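You operate a simulated robot arm through the tools that you are given. There is no shell and no other tool. Be economical: measure what you need, move in short steps, check, and stop when the job is done.

Carry out the task below with a simulated robot arm. There is one attempt and no reset: what you move stays moved.

Task
Swap the green disc in the grey meter for the yellow one, at DARK.
Fine: green disc on the white mat; then swing the blue arm back over the seat, push the slider to OPEN and leave both so.

Only the result counts: the job must be done as asked and must still hold three seconds after the hand-in. Knocking over, shifting, dropping, spilling or breaking anything else fails it.

Robot
A 7-joint arm with a two-finger parallel gripper, fixed in place. Base frame: the origin is at the foot of the arm, x ahead of it, y to its left, z up; the work surface is at about z = 0.4. Lengths are in cm, angles in degrees, forces in N, time in s.
With the tool pointing down near the work surface it reaches from about 22 to 58 cm from the base axis. Its first joint turns from -66.0 to 66.0 degrees. Payload 2.5 kg.
Tool frame: the origin (TCP) lies between the finger pads and is the grasp point; the fingertips stand 2.3 cm ahead of it; z points along the fingers, y is the line along which they close. The gripper opens to 9.4 cm. The fingers are 3.8 cm wide and 1 cm thick; the gripper's body (5.4 by 9.6 cm) begins 3.9 cm behind the TCP.
Orientation is that of the tool frame in the base frame, as a unit quaternion [w, x, y, z]. With the fingers straight down and closing along the base's y, the tool's x points along the base's -x, its y along +y and its z along -z.

Tools
- The arm moves only by the tool step_arm. Its argument "steps" is a list of rows, each a list of 6 numbers: the shift along the tool's x, y, z in cm, then the turn, a rotation vector about the tool's x, y, z in degrees. In form: [[tx, ty, tz, ax, ay, az], ...]. A call has 1 to 12 rows; each row shifts and turns the commanded pose from where the row before left it, along the tool's axes as they then stand. "grip" is the opening, from 0 (shut) to 1 (fully open), set as the call begins (left out, the last holds). Rows are played at 5 a second. More than 5 cm and 8.6 degrees between two rows, or a gripper value outside its range, and nothing of the call is played. A pose out of reach is approached as far as the arm can. The call stops where the force on the tool passes 50 N (or 10 N more than at its start, if that is more) or the arm is blocked; 0.2 s more then pass. The fingers move at their own pace (about 10.8 cm/s each) and stop on an object; they squeeze with about 35 N. The grip force told is the motor's: it shows also when the fingers shut on nothing. Time passes only in rows, and 0.2 s behind the last, so rows that do not move let the fingers close. It gives the time, the measured TCP pose, the force on the tool (base axes), the opening and the grip force at its end, in the units of the frame above (readings bear some noise).
- Cameras (640 x 400 px; columns grow to the right, rows downward): "scene" is fixed at [11.13, -40.14, 55]; the picture's right is [0.89, -0.46, 0.00], its down [-0.24, -0.46, -0.85] and it looks along [0.39, 0.76, -0.52] (base axes); focal length 310 px, centre (320, 200). "wrist" rides on the gripper at [-3.9, 0, -4.4] in the tool frame; the picture's right is [0.00, -1.00, 0.00], its down [0.97, 0.00, -0.24] and it looks along [0.24, 0.00, 0.97] (tool axes); focal length 218 px, centre (320, 200). There is no depth. A picture from a camera that has moved, and an enlarged one, comes with that camera's place and axes in the base frame and with its lens.
- snapshot(camera): a new picture of that camera. The clock stands still meanwhile.
- enlarge(camera, box): a new picture of the part [left, top, right, bottom] of that camera's present view, enlarged. The clock stands still meanwhile.
- sign_off(): hands the job in; it is judged then, once.

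Work in short steps. Places have to be worked out from the pictures, the camera data and where the tool is seen: move nearer, look again, correct. Check each grasp and each placing, and mend what went wrong. You have 120 turns and 68 pictures in all, those below and enlarged ones among them. Open the gripper and draw the arm clear of the work before you hand the job in, unless the task says otherwise; then end with one line.

The tools are called after "Emit:" as name(argument=value, ...) on one line, values as JSON. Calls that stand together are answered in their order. step_arm: Moves the arm, as the interface text tells. Its arguments: {"type":"object","properties":{"steps":{"type":"array"},"grip":{"type":"number"}},"required":["steps"]} The other tools are called the same way: snapshot (camera) takes a picture; enlarge (camera, box) takes an enlarged picture of a part of a camera's view; sign_off () hands the job in.

At the start:

```text
time_s: 0.0
eef_pos: [39.21, 1.14, 40.57]
tool_rot: [0.0, 0.0, 1.0, 0.001]
wrist_force: [-0.3, -0.6, -0.5]
width: 9.4
gripper_force: 0.0
```

scene: 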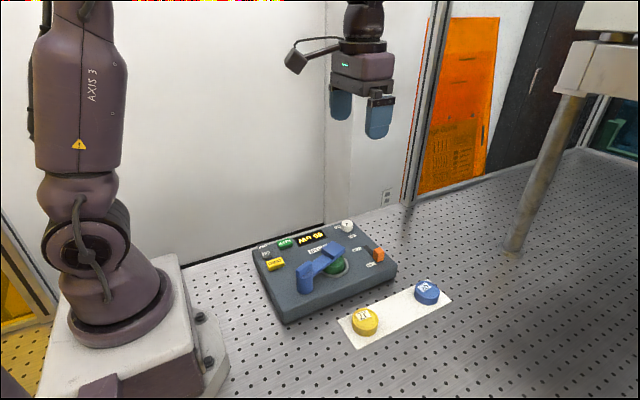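
wrist: 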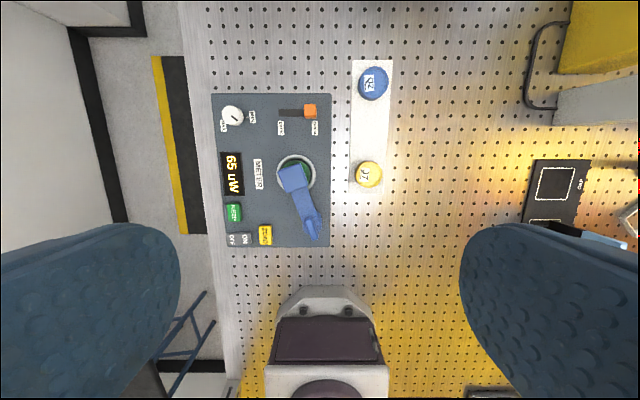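

I start by enlarging the meter in both views to read the labels.

Emit:
enlarge(camera="wrist", box=[200, 50, 400, 260])

Emit:
enlarge(camera="scene", box=[240, 200, 460, 350])

```text
1.90 times, centred on (300, 155) of wrist
camera zoom: at [43.0, 0.98, 44.95], right [0.0, -1.0, 0.0], down [-0.97, 0.0, 0.24], along [-0.24, 0.0, -0.97], focal length 416 px, centre (358, 286)
```

zoom: 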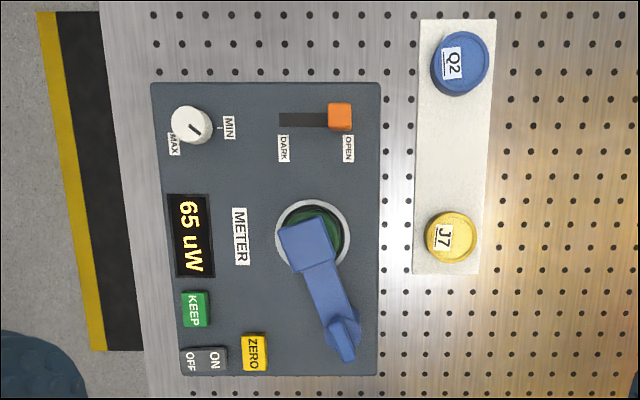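

```text
2.67 times, centred on (350, 275) of scene
camera zoom: at [11.13, -40.14, 55.0], right [0.89, -0.46, 0.0], down [-0.24, -0.46, -0.85], along [0.39, 0.76, -0.52], focal length 826 px, centre (240, 0)
```

zoom: 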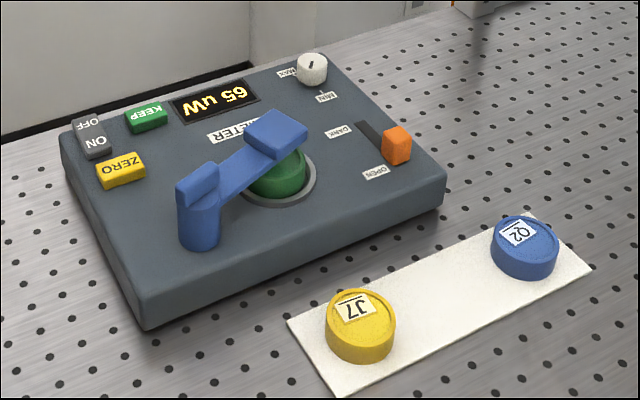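

Slider is at OPEN, the arm covers the seat with the green disc in it. I go lower for a closer look: about 15 cm down, slightly to +y.

Emit:
step_arm(steps=[[0, 1, 4.5, 0, 0, 0], [0, 1, 4.5, 0, 0, 0], [0, 0, 4.5, 0, 0, 0], [0, 0, 3, 0, 0, 0], [0, 0, 0, 0, 0, 0]])

Emit:
snapshot(camera="wrist")

Emit:
enlarge(camera="scene", box=[280, 220, 400, 300])

```text
time_s: 1.2
eef_pos: [39.24, 3.22, 24.1]
tool_rot: [0.0, -0.001, 1.0, -0.001]
wrist_force: [-0.1, -0.6, -0.1]
width: 9.4
gripper_force: 0.1
```

```text
63 pictures are left
camera wrist: at [42.98, 3.08, 28.33], right [0.0, -1.0, 0.0], down [-0.97, 0.0, 0.24], along [-0.24, 0.0, -0.97], focal length 218 px, centre (320, 200)
```

wrist: 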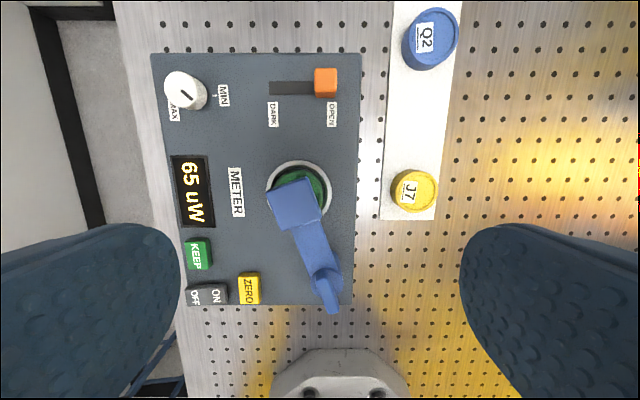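

```text
5.00 times, centred on (340, 260) of scene
camera zoom: at [11.13, -40.14, 55.0], right [0.89, -0.46, 0.0], down [-0.24, -0.46, -0.85], along [0.39, 0.76, -0.52], focal length 1549 px, centre (220, -100)
```

zoom: 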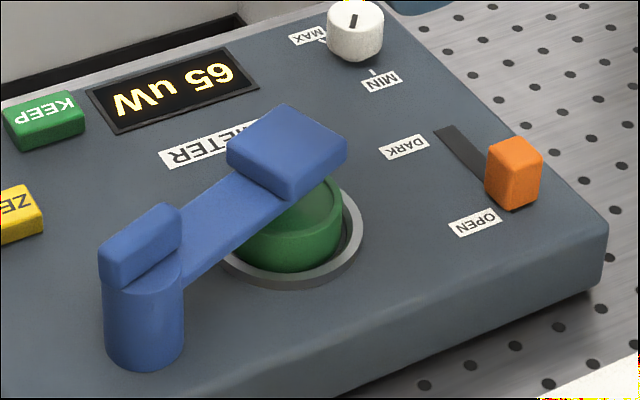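

Estimates: meter top z≈4.5, seat at (38.3, 5.4), slider knob at (48.4, 2.6) with its top at z≈7.4, arm pivot ≈(29.5, 2.7), pad ≈(38, 5.4, top 10.3). The slider goes to DARK (+y) first, so I move above it and look.

Emit:
step_arm(steps=[[-4.6, -0.3, 2, 0, 0, 0], [-4.5, -0.3, 4, 0, 0, 0], [0, 0, 4, 0, 0, 0], [0, 0, 0, 0, 0, 0]], grip=0.5)

Emit:
snapshot(camera="wrist")

```text
refused: row 1 steps farther than a row can; nothing moved
```

```text
61 pictures are left
camera wrist: at [42.98, 3.08, 28.33], right [0.0, -1.0, 0.0], down [-0.97, 0.0, 0.24], along [-0.24, 0.0, -0.97], focal length 218 px, centre (320, 200)
```

wrist: 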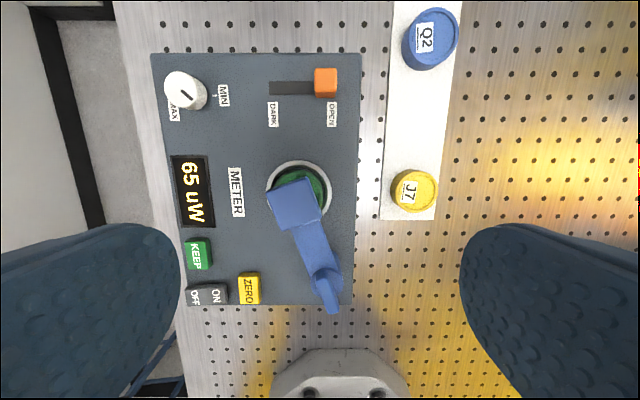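

The row was over 5 cm, so I split it into smaller ones.

Emit:
step_arm(steps=[[-4.6, -0.3, 0, 0, 0, 0], [-4.5, -0.3, 0, 0, 0, 0], [0, 0, 4.5, 0, 0, 0], [0, 0, 4.5, 0, 0, 0], [0, 0, 0, 0, 0, 0]], grip=0.5)

Emit:
snapshot(camera="wrist")

```text
time_s: 2.4
eef_pos: [48.38, 2.59, 15.03]
tool_rot: [-0.001, 0.0, 1.0, 0.0]
wrist_force: [0.7, 0.0, 0.5]
width: 4.71
gripper_force: 0.2
```

```text
60 pictures are left
camera wrist: at [52.14, 2.42, 19.35], right [0.0, -1.0, 0.0], down [-0.97, 0.0, 0.24], along [-0.24, 0.0, -0.97], focal length 218 px, centre (320, 200)
```

wrist: 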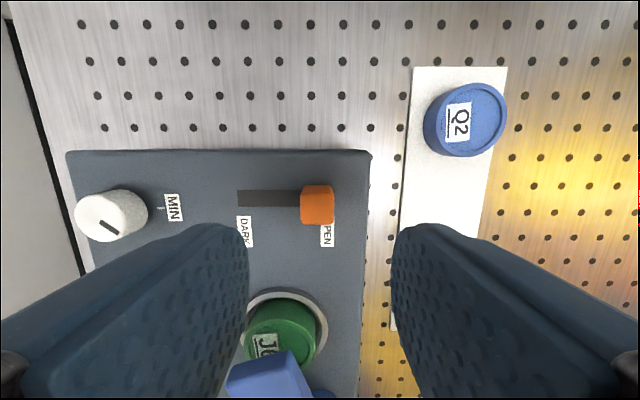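

Knob is between the fingers, at about (48.9, 2.6). I go down and close on it.

Emit:
step_arm(steps=[[-0.4, 0, 4, 0, 0, 0], [0, 0, 3.2, 0, 0, 0], [0, 0, 0, 0, 0, 0]])

Emit:
step_arm(steps=[[0, 0, 0, 0, 0, 0], [0, 0, 0, 0, 0, 0], [0, 0, 0, 0, 0, 0]], grip=0)

```text
time_s: 3.2
eef_pos: [48.78, 2.52, 7.72]
tool_rot: [0.0, 0.0, 1.0, 0.0]
wrist_force: [0.1, 0.3, -0.1]
width: 4.7
gripper_force: 0.0
```

```text
time_s: 4.0
eef_pos: [48.75, 2.75, 7.8]
tool_rot: [-0.001, 0.0, 1.0, 0.002]
wrist_force: [4.6, 8.3, -5.9]
width: 1.98
gripper_force: 44.8
```

The knob is held (1.98 cm wide). I slide it toward +y in small steps.

Emit:
step_arm(steps=[[0, 0.8, 0, 0, 0, 0], [0, 0.8, 0, 0, 0, 0], [0, 0.8, 0, 0, 0, 0], [0, 0.7, 0, 0, 0, 0], [0, 0.5, 0, 0, 0, 0], [0, 0.4, 0, 0, 0, 0], [0, 0.3, 0, 0, 0, 0]])

Emit:
enlarge(camera="scene", box=[280, 200, 420, 300])

```text
time_s: 5.6
eef_pos: [48.82, 6.81, 7.88]
tool_rot: [0.001, 0.0, 1.0, 0.0]
wrist_force: [25.0, -0.1, -37.1]
width: 1.98
gripper_force: 44.9
```

```text
4.00 times, centred on (350, 250) of scene
camera zoom: at [11.15, -40.13, 55.0], right [0.89, -0.46, 0.0], down [-0.24, -0.46, -0.85], along [0.39, 0.76, -0.52], focal length 1240 px, centre (200, 0)
```

zoom: 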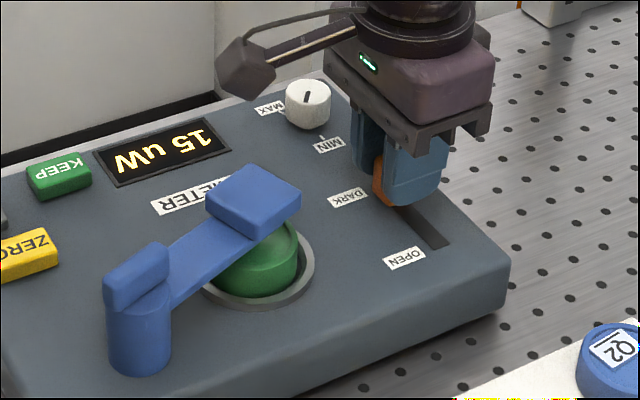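

The display dropped to 15 uW, but side forces are building up (25, -37). I release to relax and check whether it is at the end.

Emit:
step_arm(steps=[[0, 0, 0, 0, 0, 0], [0, 0, 0, 0, 0, 0]], grip=0.35)

Emit:
step_arm(steps=[[0, 0, -4, 0, 0, 0], [0, 0, -4, 0, 0, 0], [0, 0, 0, 0, 0, 0]])

Emit:
snapshot(camera="wrist")

```text
time_s: 6.2
eef_pos: [48.72, 6.88, 8.0]
tool_rot: [0.0, 0.0, 1.0, 0.001]
wrist_force: [-0.2, -0.1, -0.2]
width: 3.3
gripper_force: 0.0
```

```text
time_s: 7.0
eef_pos: [48.61, 6.87, 16.04]
tool_rot: [0.0, 0.0, 1.0, 0.001]
wrist_force: [-0.1, -0.4, 0.6]
width: 3.29
gripper_force: 0.0
```

```text
58 pictures are left
camera wrist: at [52.48, 6.75, 20.33], right [0.0, -1.0, 0.0], down [-0.97, 0.0, 0.24], along [-0.24, 0.0, -0.97], focal length 218 px, centre (320, 200)
```

wrist: 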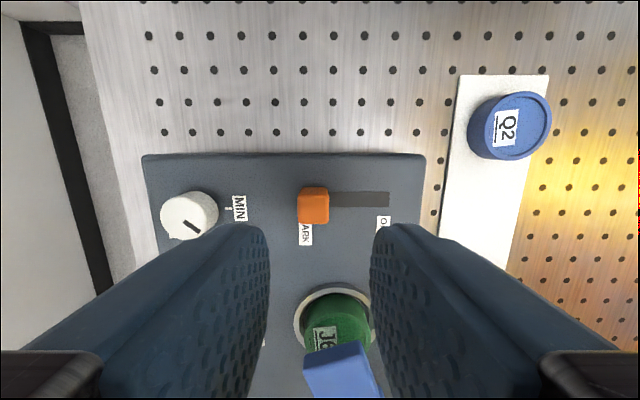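

The knob appears at the left end of the slot (~y 7.2). I check the display and any remaining slot.

Emit:
enlarge(camera="scene", box=[280, 200, 420, 300])

Emit:
enlarge(camera="wrist", box=[270, 160, 430, 260])

```text
4.00 times, centred on (350, 250) of scene
camera zoom: at [11.13, -40.14, 55.0], right [0.89, -0.46, 0.0], down [-0.24, -0.46, -0.85], along [0.39, 0.76, -0.52], focal length 1240 px, centre (200, 0)
```

zoom: 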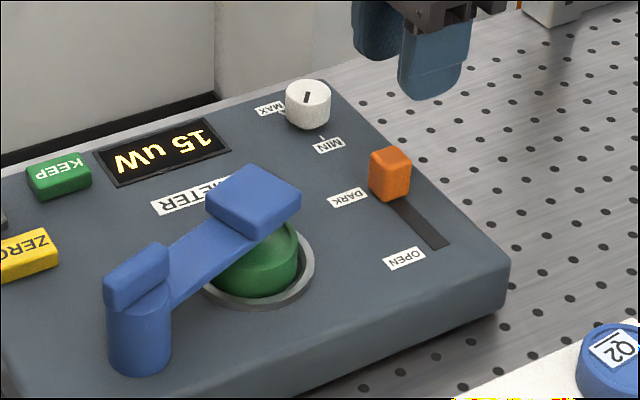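

```text
4.00 times, centred on (350, 210) of wrist
camera zoom: at [52.48, 6.75, 20.33], right [0.0, -1.0, 0.0], down [-0.97, 0.0, 0.24], along [-0.24, 0.0, -0.97], focal length 873 px, centre (200, 160)
```

zoom: 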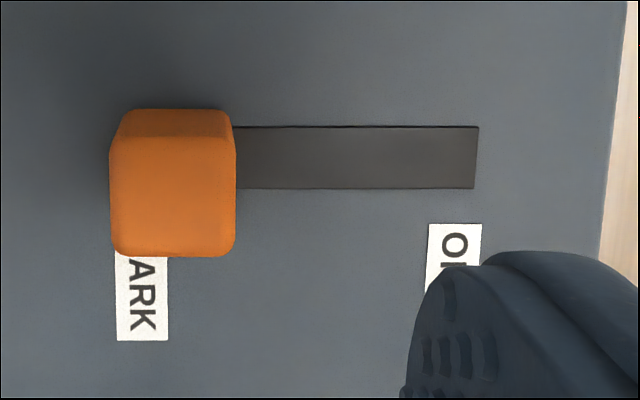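

It looks at or near the end of travel; a gentle push with closed fingers will confirm that. I come in on its -y side.

Emit:
step_arm(steps=[[0, -2.9, 0, 0, 0, 0], [0, 0, 0, 0, 0, 0], [0, 0, 4.2, 0, 0, 0], [0, 0, 4, 0, 0, 0], [0, 0, 0, 0, 0, 0]], grip=0)

Emit:
step_arm(steps=[[0, 0.3, 0, 0, 0, 0], [0, 0.3, 0, 0, 0, 0], [0, 0.2, 0, 0, 0, 0], [0, 0.2, 0, 0, 0, 0], [0, 0.2, 0, 0, 0, 0]])

```text
time_s: 8.2
eef_pos: [48.72, 3.92, 7.72]
tool_rot: [0.0, 0.0, 1.0, 0.0]
wrist_force: [0.4, 0.3, -0.2]
width: 0.0
gripper_force: 34.7
```

```text
time_s: 9.4
eef_pos: [48.62, 5.17, 7.77]
tool_rot: [0.0, 0.0, 1.0, 0.0]
wrist_force: [-0.2, -0.4, 0.2]
width: 0.0
gripper_force: 35.4
```

No contact yet; I continue in small increments.

Emit:
step_arm(steps=[[0, 0.15, 0, 0, 0, 0], [0, 0.15, 0, 0, 0, 0], [0, 0.15, 0, 0, 0, 0], [0, 0, 0, 0, 0, 0]])

```text
time_s: 10.4
eef_pos: [48.61, 5.43, 7.71]
tool_rot: [-0.001, 0.001, 1.0, -0.001]
wrist_force: [-4.8, -8.8, 4.3]
width: 0.02
gripper_force: 35.0
```

Emit:
step_arm(steps=[[0, 0.2, 0, 0, 0, 0], [0, 0.15, 0, 0, 0, 0], [0, 0, 0, 0, 0, 0]])

```text
time_s: 11.2
eef_pos: [48.66, 5.47, 7.66]
tool_rot: [-0.001, 0.002, 1.0, -0.003]
wrist_force: [-9.7, -26.6, 7.2]
width: 0.0
gripper_force: 34.9
```

The slider is hard against its DARK stop. I back off, lift and go to the -y side of the arm's pad for a look.

Emit:
step_arm(steps=[[0, -1, 0, 0, 0, 0], [0, 0, -4.5, 0, 0, 0], [0, 0, -4, 0, 0, 0], [4.9, 0, 0, 0, 0, 0], [4.9, 0, 0, 0, 0, 0], [0, -3.9, 0, 0, 0, 0], [0, 0, 0, 0, 0, 0]])

Emit:
snapshot(camera="wrist")

Emit:
enlarge(camera="scene", box=[260, 180, 420, 300])

```text
time_s: 12.8
eef_pos: [38.99, 1.11, 16.16]
tool_rot: [0.001, 0.0, 1.0, 0.0]
wrist_force: [-0.3, 0.0, 0.3]
width: 0.01
gripper_force: 35.1
```

```text
55 pictures are left
camera wrist: at [42.78, 0.93, 20.55], right [0.0, -1.0, 0.0], down [-0.97, 0.0, 0.24], along [-0.24, 0.0, -0.97], focal length 218 px, centre (320, 200)
```

wrist: 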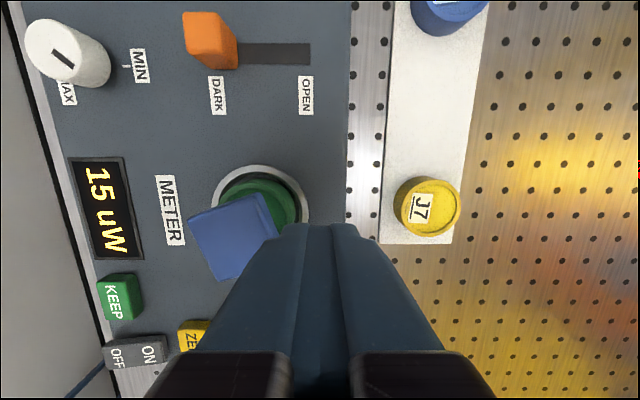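

```text
3.33 times, centred on (340, 240) of scene
camera zoom: at [11.13, -40.14, 55.0], right [0.89, -0.46, 0.0], down [-0.24, -0.46, -0.85], along [0.39, 0.76, -0.52], focal length 1033 px, centre (253, 67)
```

zoom: 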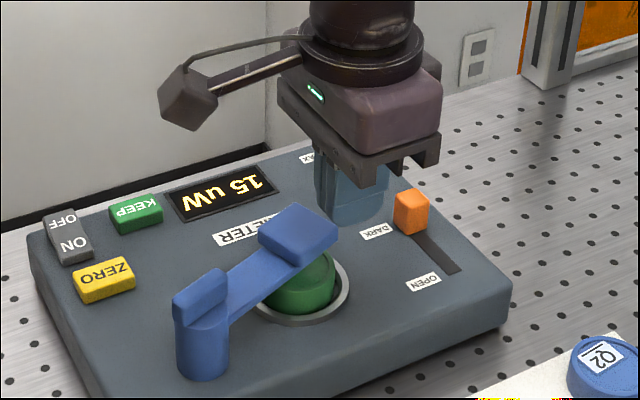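

The pad's -y face is at y≈3.1–3.8. I descend beside it (tips at z≈8.7, above the disc) and swing the arm in +y with an arc that turns the tool along with it.

Emit:
step_arm(steps=[[0.3, 0, 3, 0, 0, 0], [0, 0, 2.1, 0, 0, 0], [0, 0, 0, 0, 0, 0]])

Emit:
step_arm(steps=[[0, 0.7, 0, 0, 0, 0], [0, 0.6, 0, 0, 0, 0], [0.05, 1.27, 0, 0, 0, -8], [0.05, 1.27, 0, 0, 0, -8], [0, 0, 0, 0, 0, 0]])

Emit:
enlarge(camera="scene", box=[260, 180, 420, 300])

```text
time_s: 13.6
eef_pos: [38.72, 0.91, 11.07]
tool_rot: [0.001, 0.0, 1.0, 0.0]
wrist_force: [0.4, -0.1, 0.3]
width: 0.0
gripper_force: 34.6
```

```text
time_s: 14.5
eef_pos: [38.68, 2.37, 11.01]
tool_rot: [0.002, -0.076, 0.997, -0.009]
wrist_force: [1.1, -6.0, -0.5]
width: 0.0
gripper_force: 35.0
stopped in row 4: the force on the tool passed its limit (the readings are from after the stop); the commanded pose is now the measured one
```

```text
3.33 times, centred on (340, 240) of scene
camera zoom: at [11.14, -40.13, 55.0], right [0.89, -0.46, 0.0], down [-0.24, -0.46, -0.85], along [0.39, 0.76, -0.52], focal length 1033 px, centre (253, 67)
```

zoom: 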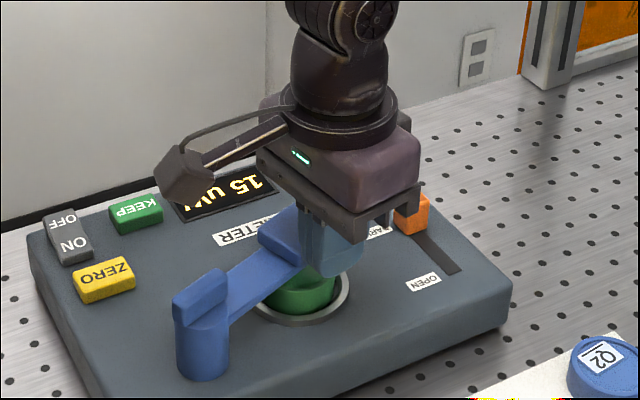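

It is blocked that way, so the arm must swing the other way (-y). I back off, rise, and look at it before going to the pad's +y side.

Emit:
step_arm(steps=[[0, -1.2, 0, 0, 0, 8.5], [0, 0, -4.5, 0, 0, 0], [0, 0, -1.5, 0, 0, 0], [0, 4.3, 0, 0, 0, 0], [0, 4.4, 0, 0, 0, 0], [0, 0, 0, 0, 0, 0]])

Emit:
snapshot(camera="wrist")

Emit:
enlarge(camera="scene", box=[280, 220, 400, 300])

```text
time_s: 15.9
eef_pos: [38.98, 10.15, 16.99]
tool_rot: [0.002, -0.003, 1.0, -0.009]
wrist_force: [-0.7, -0.3, -0.4]
width: 0.0
gripper_force: 35.2
```

```text
52 pictures are left
camera wrist: at [42.78, 10.26, 21.39], right [0.01, -1.0, 0.02], down [-0.97, 0.0, 0.24], along [-0.24, -0.02, -0.97], focal length 218 px, centre (320, 200)
```

wrist: 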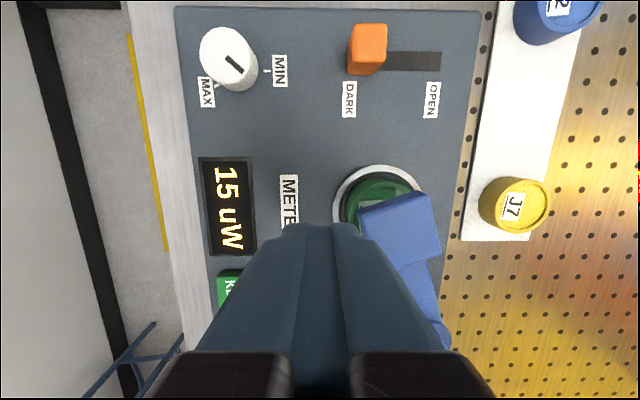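

```text
5.00 times, centred on (340, 260) of scene
camera zoom: at [11.14, -40.13, 55.0], right [0.89, -0.46, 0.0], down [-0.24, -0.46, -0.85], along [0.39, 0.76, -0.52], focal length 1549 px, centre (220, -100)
```

zoom: 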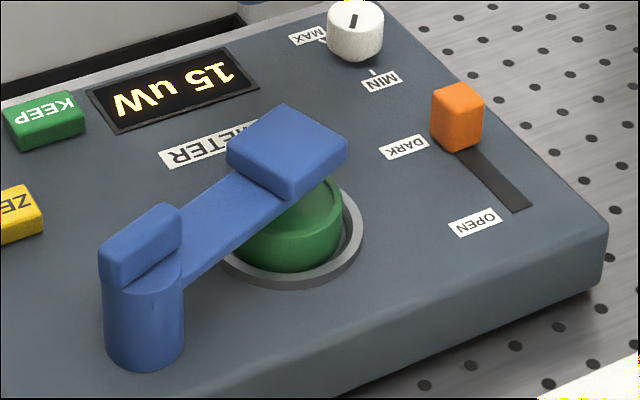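

The pad did not move. Its +y face is at y≈7.6–8. I descend at y≈10.1 and push gently toward -y.

Emit:
step_arm(steps=[[0.6, 0, 3, 0, 0, 0], [0, 0, 2.9, 0, 0, 0], [0, 0, 0, 0, 0, 0]])

Emit:
step_arm(steps=[[0, -0.8, 0, 0, 0, 0], [0, -0.8, 0, 0, 0, 0], [-0.35, -0.65, 0, 0, 0, 4], [-0.35, -0.65, 0, 0, 0, 4], [-0.35, -0.65, 0, 0, 0, 4], [0, 0, 0, 0, 0, 0]])

Emit:
enlarge(camera="scene", box=[260, 180, 420, 300])

```text
time_s: 16.7
eef_pos: [38.31, 10.04, 11.04]
tool_rot: [0.001, -0.003, 1.0, -0.009]
wrist_force: [-0.4, 0.5, 1.0]
width: 0.0
gripper_force: 35.3
```

```text
time_s: 18.1
eef_pos: [39.22, 6.33, 11.23]
tool_rot: [0.003, 0.103, 0.995, -0.008]
wrist_force: [-0.1, 0.2, 0.3]
width: 0.02
gripper_force: 34.9
```

```text
3.33 times, centred on (340, 240) of scene
camera zoom: at [11.13, -40.14, 55.0], right [0.89, -0.46, 0.0], down [-0.24, -0.46, -0.85], along [0.39, 0.76, -0.52], focal length 1033 px, centre (253, 67)
```

zoom: 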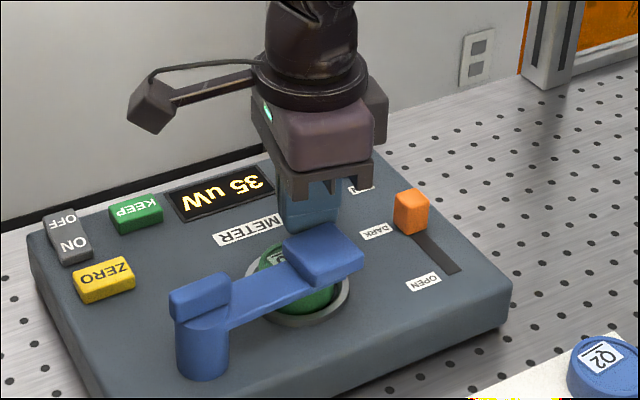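

It swings this way easily. I continue the arc.

Emit:
step_arm(steps=[[-0.69, -1.27, 0.05, 0, 0, 8], [-0.69, -1.27, 0.05, 0, 0, 8], [-0.69, -1.27, 0.05, 0, 0, 8], [-0.69, -1.27, 0.05, 0, 0, 8], [-0.69, -1.27, 0, 0, 0, 8], [0, 0, 0, 0, 0, 0]])

Emit:
snapshot(camera="scene")

```text
time_s: 19.5
eef_pos: [39.43, -0.74, 11.0]
tool_rot: [0.005, 0.437, 0.899, -0.007]
wrist_force: [-0.3, -0.3, 0.8]
width: 0.02
gripper_force: 34.9
```

```text
49 pictures are left
```

scene: 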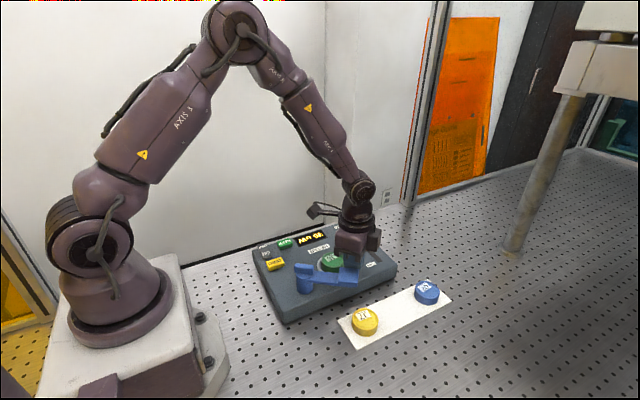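

On track. I continue another 40°.

Emit:
step_arm(steps=[[-0.69, -1.27, 0, 0, 0, 8], [-0.69, -1.27, 0, 0, 0, 8], [-0.69, -1.27, 0, 0, 0, 8], [-0.69, -1.27, 0, 0, 0, 8], [-0.69, -1.27, 0, 0, 0, 8], [0, 0, 0, 0, 0, 0]])

Emit:
enlarge(camera="scene", box=[240, 200, 460, 350])

```text
time_s: 20.9
eef_pos: [34.76, -6.18, 11.2]
tool_rot: [0.007, 0.719, 0.695, -0.005]
wrist_force: [0.3, -0.9, 0.0]
width: 0.0
gripper_force: 35.4
```

```text
2.67 times, centred on (350, 275) of scene
camera zoom: at [11.13, -40.14, 55.0], right [0.89, -0.46, 0.0], down [-0.24, -0.46, -0.85], along [0.39, 0.76, -0.52], focal length 826 px, centre (240, 0)
```

zoom: 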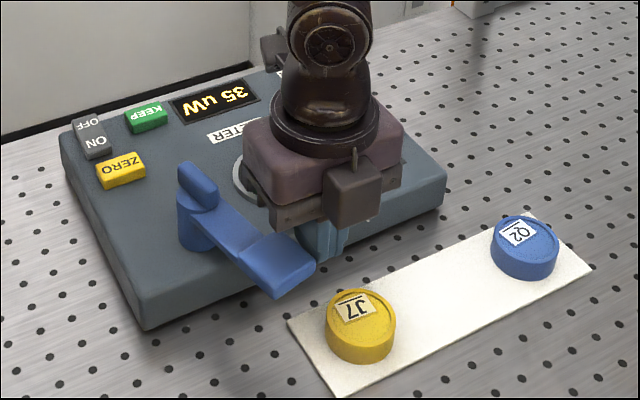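

I push about 24° more without further tool rotation (tool -y is now base -x).

Emit:
step_arm(steps=[[-0.5, -1, 0, 0, 0, 0], [-0.4, -1, 0, 0, 0, 0], [-0.3, -1, 0, 0, 0, 0], [-0.2, -1, 0, 0, 0, 0], [0, 0, 0, 0, 0, 0]])

Emit:
step_arm(steps=[[0, 1.5, 0, 0, 0, 0], [0, 0, -4.5, 0, 0, 0], [0, 0, -4.5, 0, 0, 0], [0, 0, 0, 0, 0, 0]])

Emit:
enlarge(camera="scene", box=[240, 200, 460, 350])

```text
time_s: 21.8
eef_pos: [32.39, -7.01, 11.23]
tool_rot: [0.017, 0.715, 0.699, 0.002]
wrist_force: [7.3, 2.0, -4.0]
width: 0.0
gripper_force: 35.0
stopped in row 4: the force on the tool passed its limit (the readings are from after the stop); the commanded pose is now the measured one
```

```text
time_s: 22.8
eef_pos: [33.35, -6.91, 20.28]
tool_rot: [0.015, 0.716, 0.698, 0.001]
wrist_force: [-0.5, -0.3, 0.7]
width: 0.0
gripper_force: 35.5
```

```text
2.67 times, centred on (350, 275) of scene
camera zoom: at [11.13, -40.14, 55.0], right [0.89, -0.46, 0.0], down [-0.24, -0.46, -0.85], along [0.39, 0.76, -0.52], focal length 826 px, centre (240, 0)
```

zoom: 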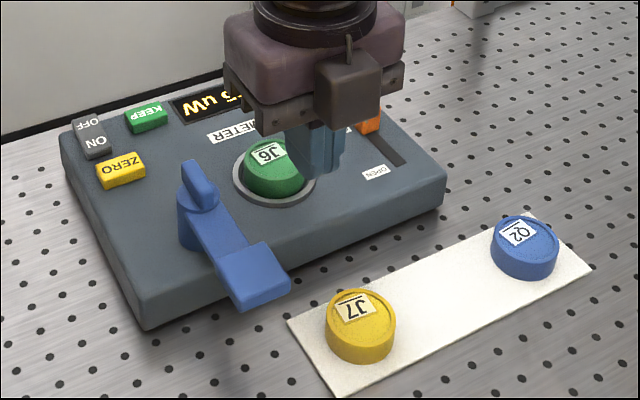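

The arm is at its outer stop, seat now clear (green disc labelled J6). I turn the tool back 91.5° and look for tilt.

Emit:
step_arm(steps=[[0, 0, 0, 0, 0, -8.3], [0, 0, 0, 0, 0, -8.3], [0, 0, 0, 0, 0, -8.3], [0, 0, 0, 0, 0, -8.3], [0, 0, 0, 0, 0, -8.3], [0, 0, 0, 0, 0, -8.3], [0, 0, 0, 0, 0, -8.3], [0, 0, 0, 0, 0, -8.3], [0, 0, 0, 0, 0, -8.3], [0, 0, 0, 0, 0, -8.3], [0, 0, 0, 0, 0, -8.3], [0, 0, 0, 0, 0, 0]], grip=0.85)

```text
time_s: 25.4
eef_pos: [33.5, -6.99, 20.31]
tool_rot: [0.012, -0.001, 1.0, -0.01]
wrist_force: [-0.5, 0.3, -0.8]
width: 8.01
gripper_force: 0.1
```

I correct the ~1.7° tilt and move over the seat.

Emit:
step_arm(steps=[[0, 0, 0, -1.15, 1.38, 0], [-1.6, 4.1, 0, 0, 0, 0], [-1.6, 4.1, 0, 0, 0, 0], [-1.6, 4.1, 0, 0, 0, 0], [0, 0, 2, 0, 0, 0], [0, 0, 0, 0, 0, 0]])

Emit:
snapshot(camera="wrist")

```text
time_s: 26.8
eef_pos: [38.24, 5.32, 18.31]
tool_rot: [0.0, 0.0, 1.0, 0.0]
wrist_force: [-0.4, -0.6, 0.1]
width: 8.01
gripper_force: 0.0
```

```text
46 pictures are left
camera wrist: at [41.97, 5.24, 22.61], right [0.0, -1.0, 0.0], down [-0.97, 0.0, 0.24], along [-0.24, 0.0, -0.97], focal length 218 px, centre (320, 200)
```

wrist: 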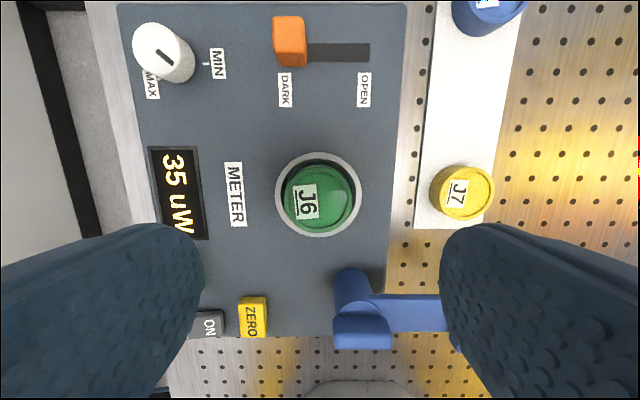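

Green disc centre ≈(38.05, 5.3), diameter ≈5.5. I descend around it with tips stopping just above the ring (TCP z≈7.7).

Emit:
step_arm(steps=[[0.15, 0, 4.5, 0, 0, 0], [0, 0, 4, 0, 0, 0], [0, 0, 1, 0, 0, 0], [0, 0, 0, 0, 0, 0]])

Emit:
enlarge(camera="scene", box=[280, 200, 400, 300])

Emit:
snapshot(camera="wrist")

```text
time_s: 27.8
eef_pos: [38.09, 5.3, 8.88]
tool_rot: [0.0, 0.001, 1.0, 0.0]
wrist_force: [-0.2, 0.0, 0.0]
width: 8.01
gripper_force: 0.1
```

```text
4.00 times, centred on (340, 250) of scene
camera zoom: at [11.13, -40.14, 55.0], right [0.89, -0.46, 0.0], down [-0.24, -0.46, -0.85], along [0.39, 0.76, -0.52], focal length 1240 px, centre (240, 0)
```

zoom: 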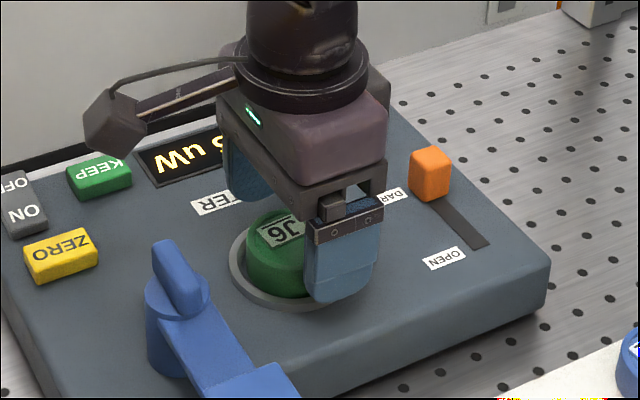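

```text
44 pictures are left
camera wrist: at [41.88, 5.18, 13.14], right [0.0, -1.0, 0.0], down [-0.97, 0.0, 0.24], along [-0.24, 0.0, -0.97], focal length 218 px, centre (320, 200)
```

wrist: 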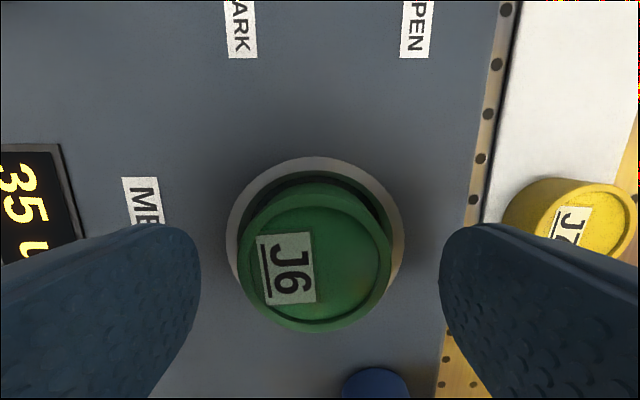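

Well centred. I lower a further 1.5 cm and close.

Emit:
step_arm(steps=[[0.1, 0, 0.8, 0, 0, 0], [0, 0, 0.7, 0, 0, 0], [0, 0, 0, 0, 0, 0]])

Emit:
step_arm(steps=[[0, 0, 0, 0, 0, 0], [0, 0, 0, 0, 0, 0], [0, 0, 0, 0, 0, 0]], grip=0.45)

```text
time_s: 28.6
eef_pos: [38.07, 5.36, 7.22]
tool_rot: [0.0, 0.0, 1.0, 0.0]
wrist_force: [0.4, 0.8, 0.7]
width: 8.01
gripper_force: 0.1
```

```text
time_s: 29.4
eef_pos: [37.93, 5.3, 7.26]
tool_rot: [0.0, 0.0, 1.0, 0.0]
wrist_force: [5.1, 18.7, -11.6]
width: 6.94
gripper_force: 45.0
```

Width 6.94 is more than the disc (~5.5): the fingers are likely closed on the raised ring. I release, raise 0.8 and close again.

Emit:
step_arm(steps=[[0, 0, 0, 0, 0, 0], [0, 0, 0, 0, 0, 0], [0, 0, -0.8, 0, 0, 0], [0, 0, 0, 0, 0, 0]], grip=0.85)

Emit:
step_arm(steps=[[0, 0, 0, 0, 0, 0], [0, 0, 0, 0, 0, 0], [0, 0, 0, 0, 0, 0]], grip=0.45)

Emit:
enlarge(camera="scene", box=[280, 200, 400, 300])

```text
time_s: 30.4
eef_pos: [38.08, 5.24, 8.15]
tool_rot: [0.0, 0.002, 1.0, 0.0]
wrist_force: [0.4, 0.5, 0.1]
width: 7.98
gripper_force: 0.1
```

```text
time_s: 31.2
eef_pos: [37.98, 5.34, 8.07]
tool_rot: [0.0, 0.001, 1.0, 0.0]
wrist_force: [-0.9, -1.0, 2.8]
width: 5.03
gripper_force: 34.9
```

```text
4.00 times, centred on (340, 250) of scene
camera zoom: at [11.13, -40.14, 55.0], right [0.89, -0.46, 0.0], down [-0.24, -0.46, -0.85], along [0.39, 0.76, -0.52], focal length 1240 px, centre (240, 0)
```

zoom: 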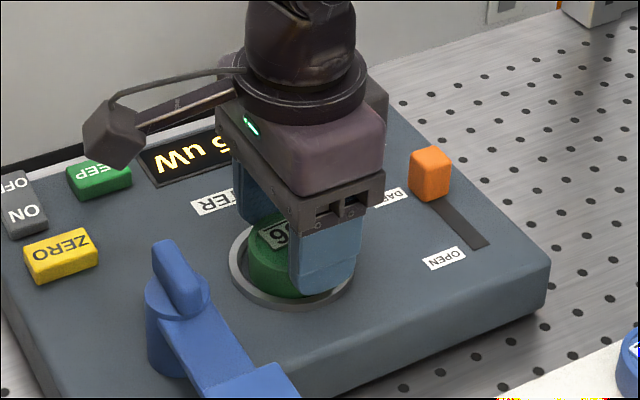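

Gripped at 5.03 cm on the disc now. I lift slowly.

Emit:
step_arm(steps=[[0, 0, -0.6, 0, 0, 0], [0, 0, -1, 0, 0, 0], [0, 0, -2, 0, 0, 0], [0, 0, -3, 0, 0, 0], [0, 0, 0, 0, 0, 0]])

Emit:
snapshot(camera="scene")

Emit:
snapshot(camera="wrist")

```text
time_s: 32.4
eef_pos: [38.01, 5.35, 14.91]
tool_rot: [0.0, 0.0, 1.0, -0.001]
wrist_force: [-0.3, 0.4, -1.1]
width: 5.04
gripper_force: 35.6
```

```text
42 pictures are left
```

scene: 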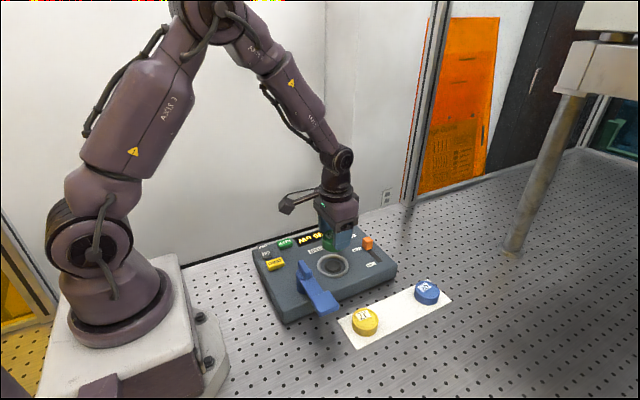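

```text
41 pictures are left
camera wrist: at [41.79, 5.18, 19.14], right [0.0, -1.0, 0.0], down [-0.97, 0.0, 0.24], along [-0.24, 0.0, -0.97], focal length 218 px, centre (320, 200)
```

wrist: 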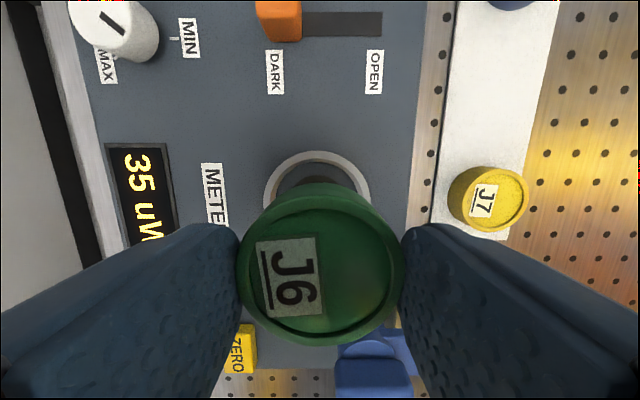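

The green disc is out and held. I carry it to above the middle of the mat (≈46.3, -8.7), between yellow and blue.

Emit:
step_arm(steps=[[-2.1, -3.5, 0, 0, 0, 0], [-2.1, -3.5, 0, 0, 0, 0], [-2.1, -3.5, 0, 0, 0, 0], [-2, -3.5, 0, 0, 0, 0], [0, 0, 3, 0, 0, 0], [0, 0, 2.5, 0, 0, 0], [0, 0, 0, 0, 0, 0]])

Emit:
snapshot(camera="wrist")

Emit:
enlarge(camera="scene", box=[320, 230, 460, 350])

```text
time_s: 34.0
eef_pos: [46.38, -8.81, 9.25]
tool_rot: [0.0, 0.001, 1.0, 0.0]
wrist_force: [-0.4, 0.3, -1.0]
width: 5.05
gripper_force: 35.0
```

```text
40 pictures are left
camera wrist: at [50.06, -8.84, 13.6], right [0.0, -1.0, 0.0], down [-0.97, 0.0, 0.24], along [-0.24, 0.0, -0.97], focal length 218 px, centre (320, 200)
```

wrist: 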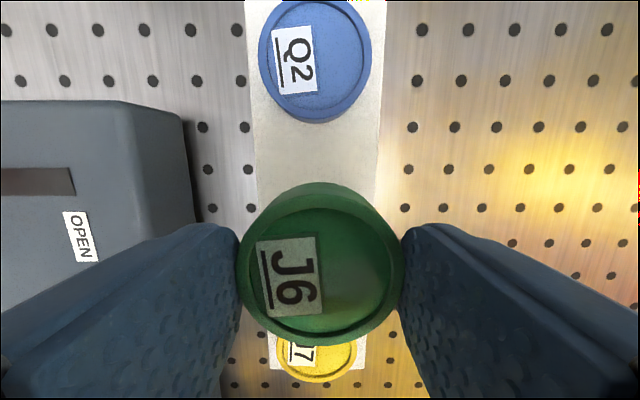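

```text
3.33 times, centred on (390, 290) of scene
camera zoom: at [11.13, -40.14, 55.0], right [0.89, -0.46, 0.0], down [-0.24, -0.46, -0.85], along [0.39, 0.76, -0.52], focal length 1033 px, centre (87, -100)
```

zoom: 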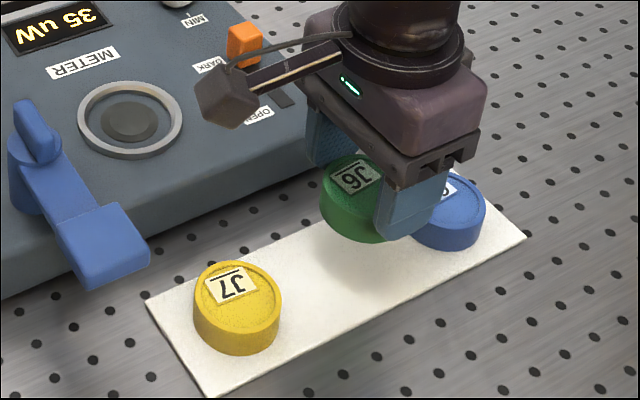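

Aligned on the mat. I lower: 3.4 cm, then small increments until contact.

Emit:
step_arm(steps=[[0, 0.1, 2, 0, 0, 0], [0, 0, 1.4, 0, 0, 0], [0, 0, 0.3, 0, 0, 0], [0, 0, 0, 0, 0, 0]])

Emit:
step_arm(steps=[[0, 0, 0.2, 0, 0, 0], [0, 0, 0.2, 0, 0, 0], [0, 0, 0.2, 0, 0, 0], [0, 0, 0, 0, 0, 0]])

Emit:
enlarge(camera="scene", box=[320, 230, 460, 350])

```text
time_s: 35.0
eef_pos: [46.34, -8.69, 5.51]
tool_rot: [0.0, 0.0, 1.0, -0.001]
wrist_force: [-0.8, -0.2, -0.2]
width: 5.07
gripper_force: 35.2
```

```text
time_s: 36.0
eef_pos: [46.33, -8.6, 4.79]
tool_rot: [0.001, 0.001, 1.0, 0.0]
wrist_force: [0.0, 0.2, -1.8]
width: 5.03
gripper_force: 35.4
```

```text
3.33 times, centred on (390, 290) of scene
camera zoom: at [11.13, -40.14, 55.0], right [0.89, -0.46, 0.0], down [-0.24, -0.46, -0.85], along [0.39, 0.76, -0.52], focal length 1033 px, centre (87, -100)
```

zoom: 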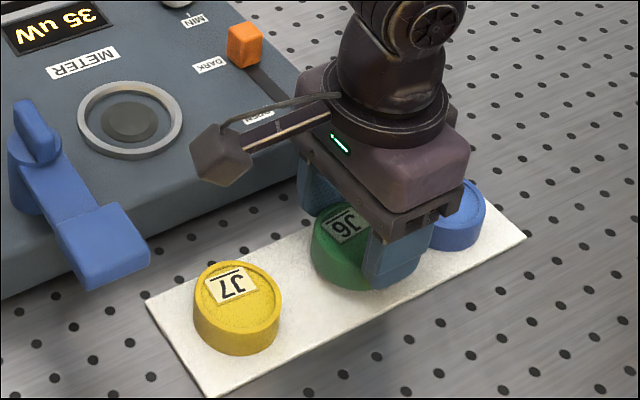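

Nearly down; I continue in 0.15 steps until force shows.

Emit:
step_arm(steps=[[0, 0, 0.15, 0, 0, 0], [0, 0, 0.15, 0, 0, 0], [0, 0, 0, 0, 0, 0]])

Emit:
step_arm(steps=[[0, 0, 0.15, 0, 0, 0], [0, 0, 0.15, 0, 0, 0], [0, 0, 0, 0, 0, 0]])

```text
time_s: 36.8
eef_pos: [46.38, -8.61, 4.54]
tool_rot: [-0.001, 0.002, 1.0, 0.0]
wrist_force: [0.3, 0.6, -1.0]
width: 5.06
gripper_force: 35.1
```

```text
time_s: 37.6
eef_pos: [46.25, -8.59, 4.2]
tool_rot: [0.0, 0.001, 1.0, -0.001]
wrist_force: [-0.1, 0.1, -0.2]
width: 5.04
gripper_force: 35.0
```

Emit:
step_arm(steps=[[0, 0, 0.15, 0, 0, 0], [0, 0, 0.15, 0, 0, 0], [0, 0, 0, 0, 0, 0]])

Emit:
enlarge(camera="scene", box=[360, 260, 440, 320])

```text
time_s: 38.4
eef_pos: [46.24, -8.54, 3.95]
tool_rot: [0.0, 0.001, 1.0, 0.0]
wrist_force: [-4.3, 0.7, 7.6]
width: 5.05
gripper_force: 35.2
```

```text
6.67 times, centred on (400, 290) of scene
camera zoom: at [11.13, -40.13, 55.0], right [0.89, -0.46, 0.0], down [-0.24, -0.46, -0.85], along [0.39, 0.76, -0.52], focal length 2066 px, centre (-213, -400)
```

zoom: 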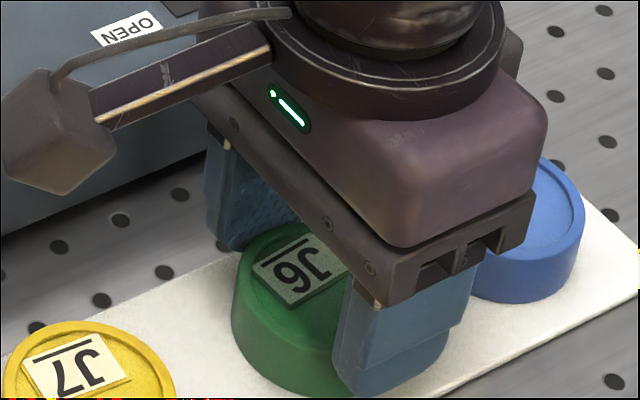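

Contact (7.6 N): the disc sits on the mat. I release and rise.

Emit:
step_arm(steps=[[0, 0, 0, 0, 0, 0], [0, 0, 0, 0, 0, 0], [0, 0, -3, 0, 0, 0], [0, 0, -4, 0, 0, 0], [0, 0, 0, 0, 0, 0]], grip=0.8)

Emit:
step_arm(steps=[[4.4, 0, 0, 0, 0, 0], [4.4, 0, 0, 0, 0, 0], [0, 0, 0, 0, 0, 0]])

Emit:
snapshot(camera="wrist")

Emit:
enlarge(camera="scene", box=[280, 220, 460, 350])

```text
time_s: 39.6
eef_pos: [46.23, -8.67, 10.96]
tool_rot: [0.0, 0.001, 1.0, 0.0]
wrist_force: [0.3, -0.3, 0.3]
width: 7.53
gripper_force: 0.1
```

```text
time_s: 40.4
eef_pos: [37.47, -8.7, 11.03]
tool_rot: [0.0, 0.001, 1.0, 0.0]
wrist_force: [0.9, -0.8, -0.7]
width: 7.55
gripper_force: 0.0
```

```text
36 pictures are left
camera wrist: at [41.16, -8.8, 15.3], right [0.0, -1.0, 0.0], down [-0.97, 0.0, 0.24], along [-0.24, 0.0, -0.97], focal length 218 px, centre (320, 200)
```

wrist: 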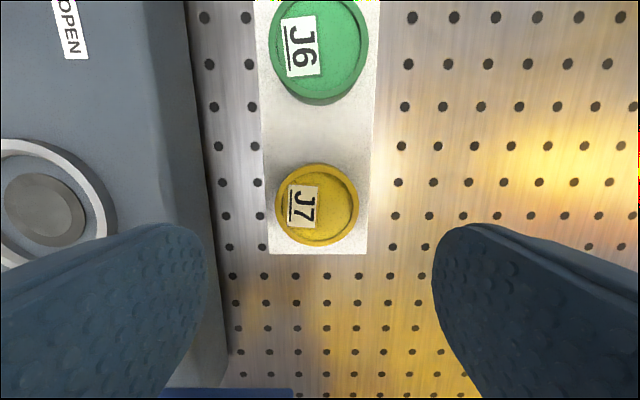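

```text
3.08 times, centred on (370, 285) of scene
camera zoom: at [11.13, -40.14, 55.0], right [0.89, -0.46, 0.0], down [-0.24, -0.46, -0.85], along [0.39, 0.76, -0.52], focal length 953 px, centre (166, -62)
```

zoom: 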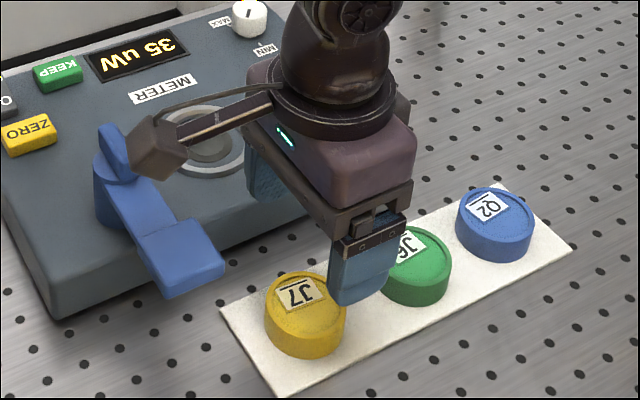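

Green sits flat on the mat. Yellow is at ≈(37.75, -8.6); I descend to TCP z≈4.0 and grip.

Emit:
step_arm(steps=[[-0.25, 0.08, 3.5, 0, 0, 0], [0, 0, 2.5, 0, 0, 0], [0, 0, 1, 0, 0, 0], [0, 0, 0, 0, 0, 0]])

Emit:
step_arm(steps=[[0, 0, 0, 0, 0, 0], [0, 0, 0, 0, 0, 0], [0, 0, 0, 0, 0, 0]], grip=0.45)

Emit:
snapshot(camera="wrist")

```text
time_s: 41.4
eef_pos: [37.64, -8.43, 3.92]
tool_rot: [0.0, 0.002, 1.0, 0.001]
wrist_force: [-0.4, 0.1, -0.7]
width: 7.5
gripper_force: 0.1
```

```text
time_s: 42.2
eef_pos: [37.58, -8.47, 3.85]
tool_rot: [0.0, 0.001, 1.0, 0.0]
wrist_force: [-0.2, 0.3, 0.7]
width: 5.06
gripper_force: 35.0
```

```text
34 pictures are left
camera wrist: at [41.46, -8.58, 8.27], right [0.0, -1.0, 0.0], down [-0.97, 0.0, 0.24], along [-0.24, 0.0, -0.97], focal length 218 px, centre (320, 200)
```

wrist: 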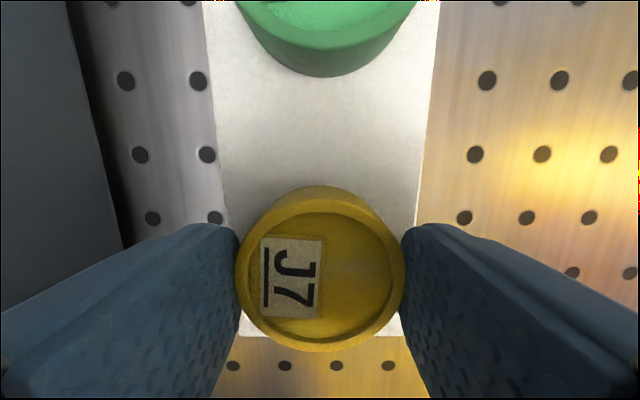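

Gripped (5.06). I lift straight up and carry it over the seat.

Emit:
step_arm(steps=[[0, 0, -1, 0, 0, 0], [0, 0, -4, 0, 0, 0], [0, 0, -4.5, 0, 0, 0], [0, 3.5, 0, 0, 0, 0], [0, 3.5, 0, 0, 0, 0], [-0.2, 3.4, 0, 0, 0, 0], [-0.2, 3.4, 0, 0, 0, 0], [0, 0, 0, 0, 0, 0]])

Emit:
snapshot(camera="wrist")

Emit:
enlarge(camera="scene", box=[260, 200, 440, 350])

```text
time_s: 44.0
eef_pos: [38.12, 5.17, 13.42]
tool_rot: [0.0, 0.001, 1.0, -0.001]
wrist_force: [-0.1, 0.4, -1.2]
width: 5.04
gripper_force: 34.7
```

```text
33 pictures are left
camera wrist: at [41.91, 5.16, 17.85], right [0.0, -1.0, 0.0], down [-0.97, 0.0, 0.24], along [-0.24, 0.0, -0.97], focal length 218 px, centre (320, 200)
```

wrist: 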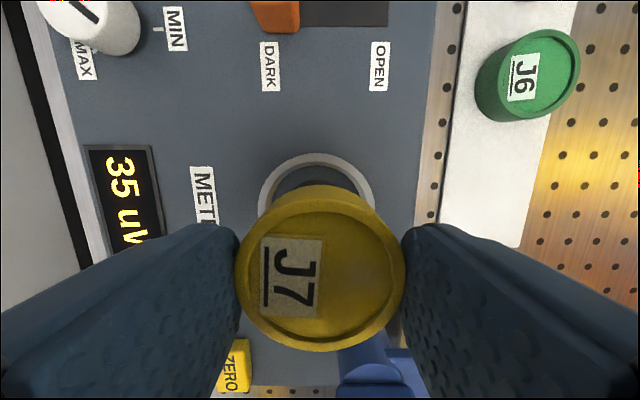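

```text
2.67 times, centred on (350, 275) of scene
camera zoom: at [11.14, -40.13, 55.0], right [0.89, -0.46, 0.0], down [-0.24, -0.46, -0.85], along [0.39, 0.76, -0.52], focal length 826 px, centre (240, 0)
```

zoom: 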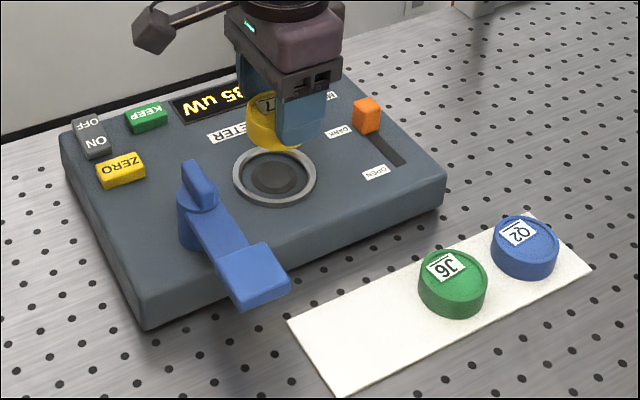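

I align to (38.15, 5.36) and lower to just above the ring.

Emit:
step_arm(steps=[[-0.05, 0.19, 2, 0, 0, 0], [0, 0, 2, 0, 0, 0], [0, 0, 0, 0, 0, 0]])

Emit:
enlarge(camera="scene", box=[290, 220, 380, 290])

Emit:
snapshot(camera="wrist")

```text
time_s: 44.8
eef_pos: [38.29, 5.43, 9.45]
tool_rot: [0.0, 0.001, 1.0, 0.0]
wrist_force: [-0.2, -0.2, -0.5]
width: 5.07
gripper_force: 34.6
```

```text
5.71 times, centred on (335, 255) of scene
camera zoom: at [11.13, -40.14, 55.0], right [0.89, -0.46, 0.0], down [-0.24, -0.46, -0.85], along [0.39, 0.76, -0.52], focal length 1771 px, centre (234, -114)
```

zoom: 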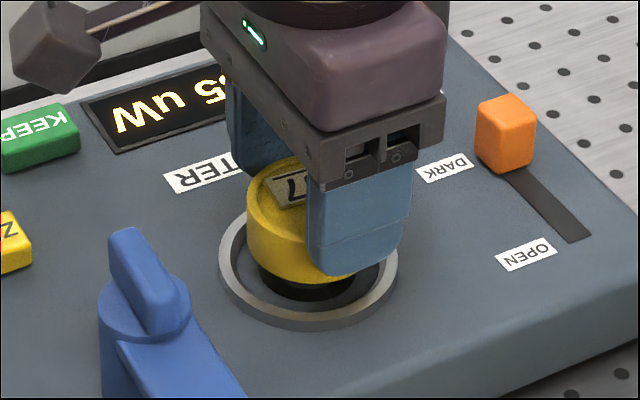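

```text
30 pictures are left
camera wrist: at [41.99, 5.39, 13.81], right [0.0, -1.0, 0.0], down [-0.97, 0.0, 0.24], along [-0.24, 0.0, -0.97], focal length 218 px, centre (320, 200)
```

wrist: 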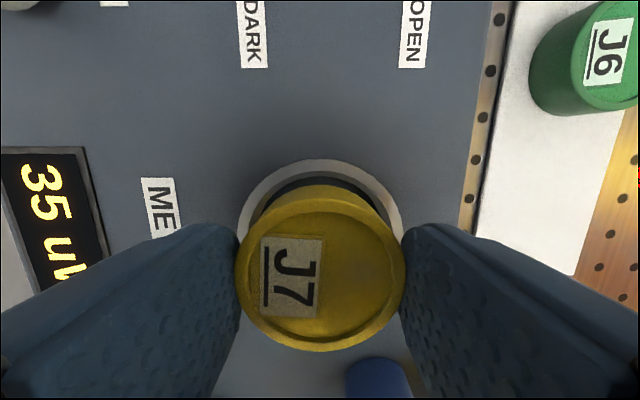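

Aligned within ~0.15 cm in x; I correct that and lower slowly.

Emit:
step_arm(steps=[[0.17, -0.05, 0.3, 0, 0, 0], [0, 0, 0.3, 0, 0, 0], [0, 0, 0.3, 0, 0, 0], [0, 0, 0, 0, 0, 0]])

Emit:
step_arm(steps=[[0, 0, 0.15, 0, 0, 0], [0, 0, 0.15, 0, 0, 0], [0, 0, 0.1, 0, 0, 0], [0, 0, 0, 0, 0, 0]])

```text
time_s: 45.8
eef_pos: [38.09, 5.48, 8.55]
tool_rot: [0.0, 0.001, 1.0, 0.0]
wrist_force: [0.3, -0.2, -0.6]
width: 5.04
gripper_force: 35.5
```

```text
time_s: 46.8
eef_pos: [38.0, 5.5, 8.16]
tool_rot: [-0.001, 0.0, 1.0, 0.0]
wrist_force: [-0.3, 1.5, -0.1]
width: 5.04
gripper_force: 34.8
```

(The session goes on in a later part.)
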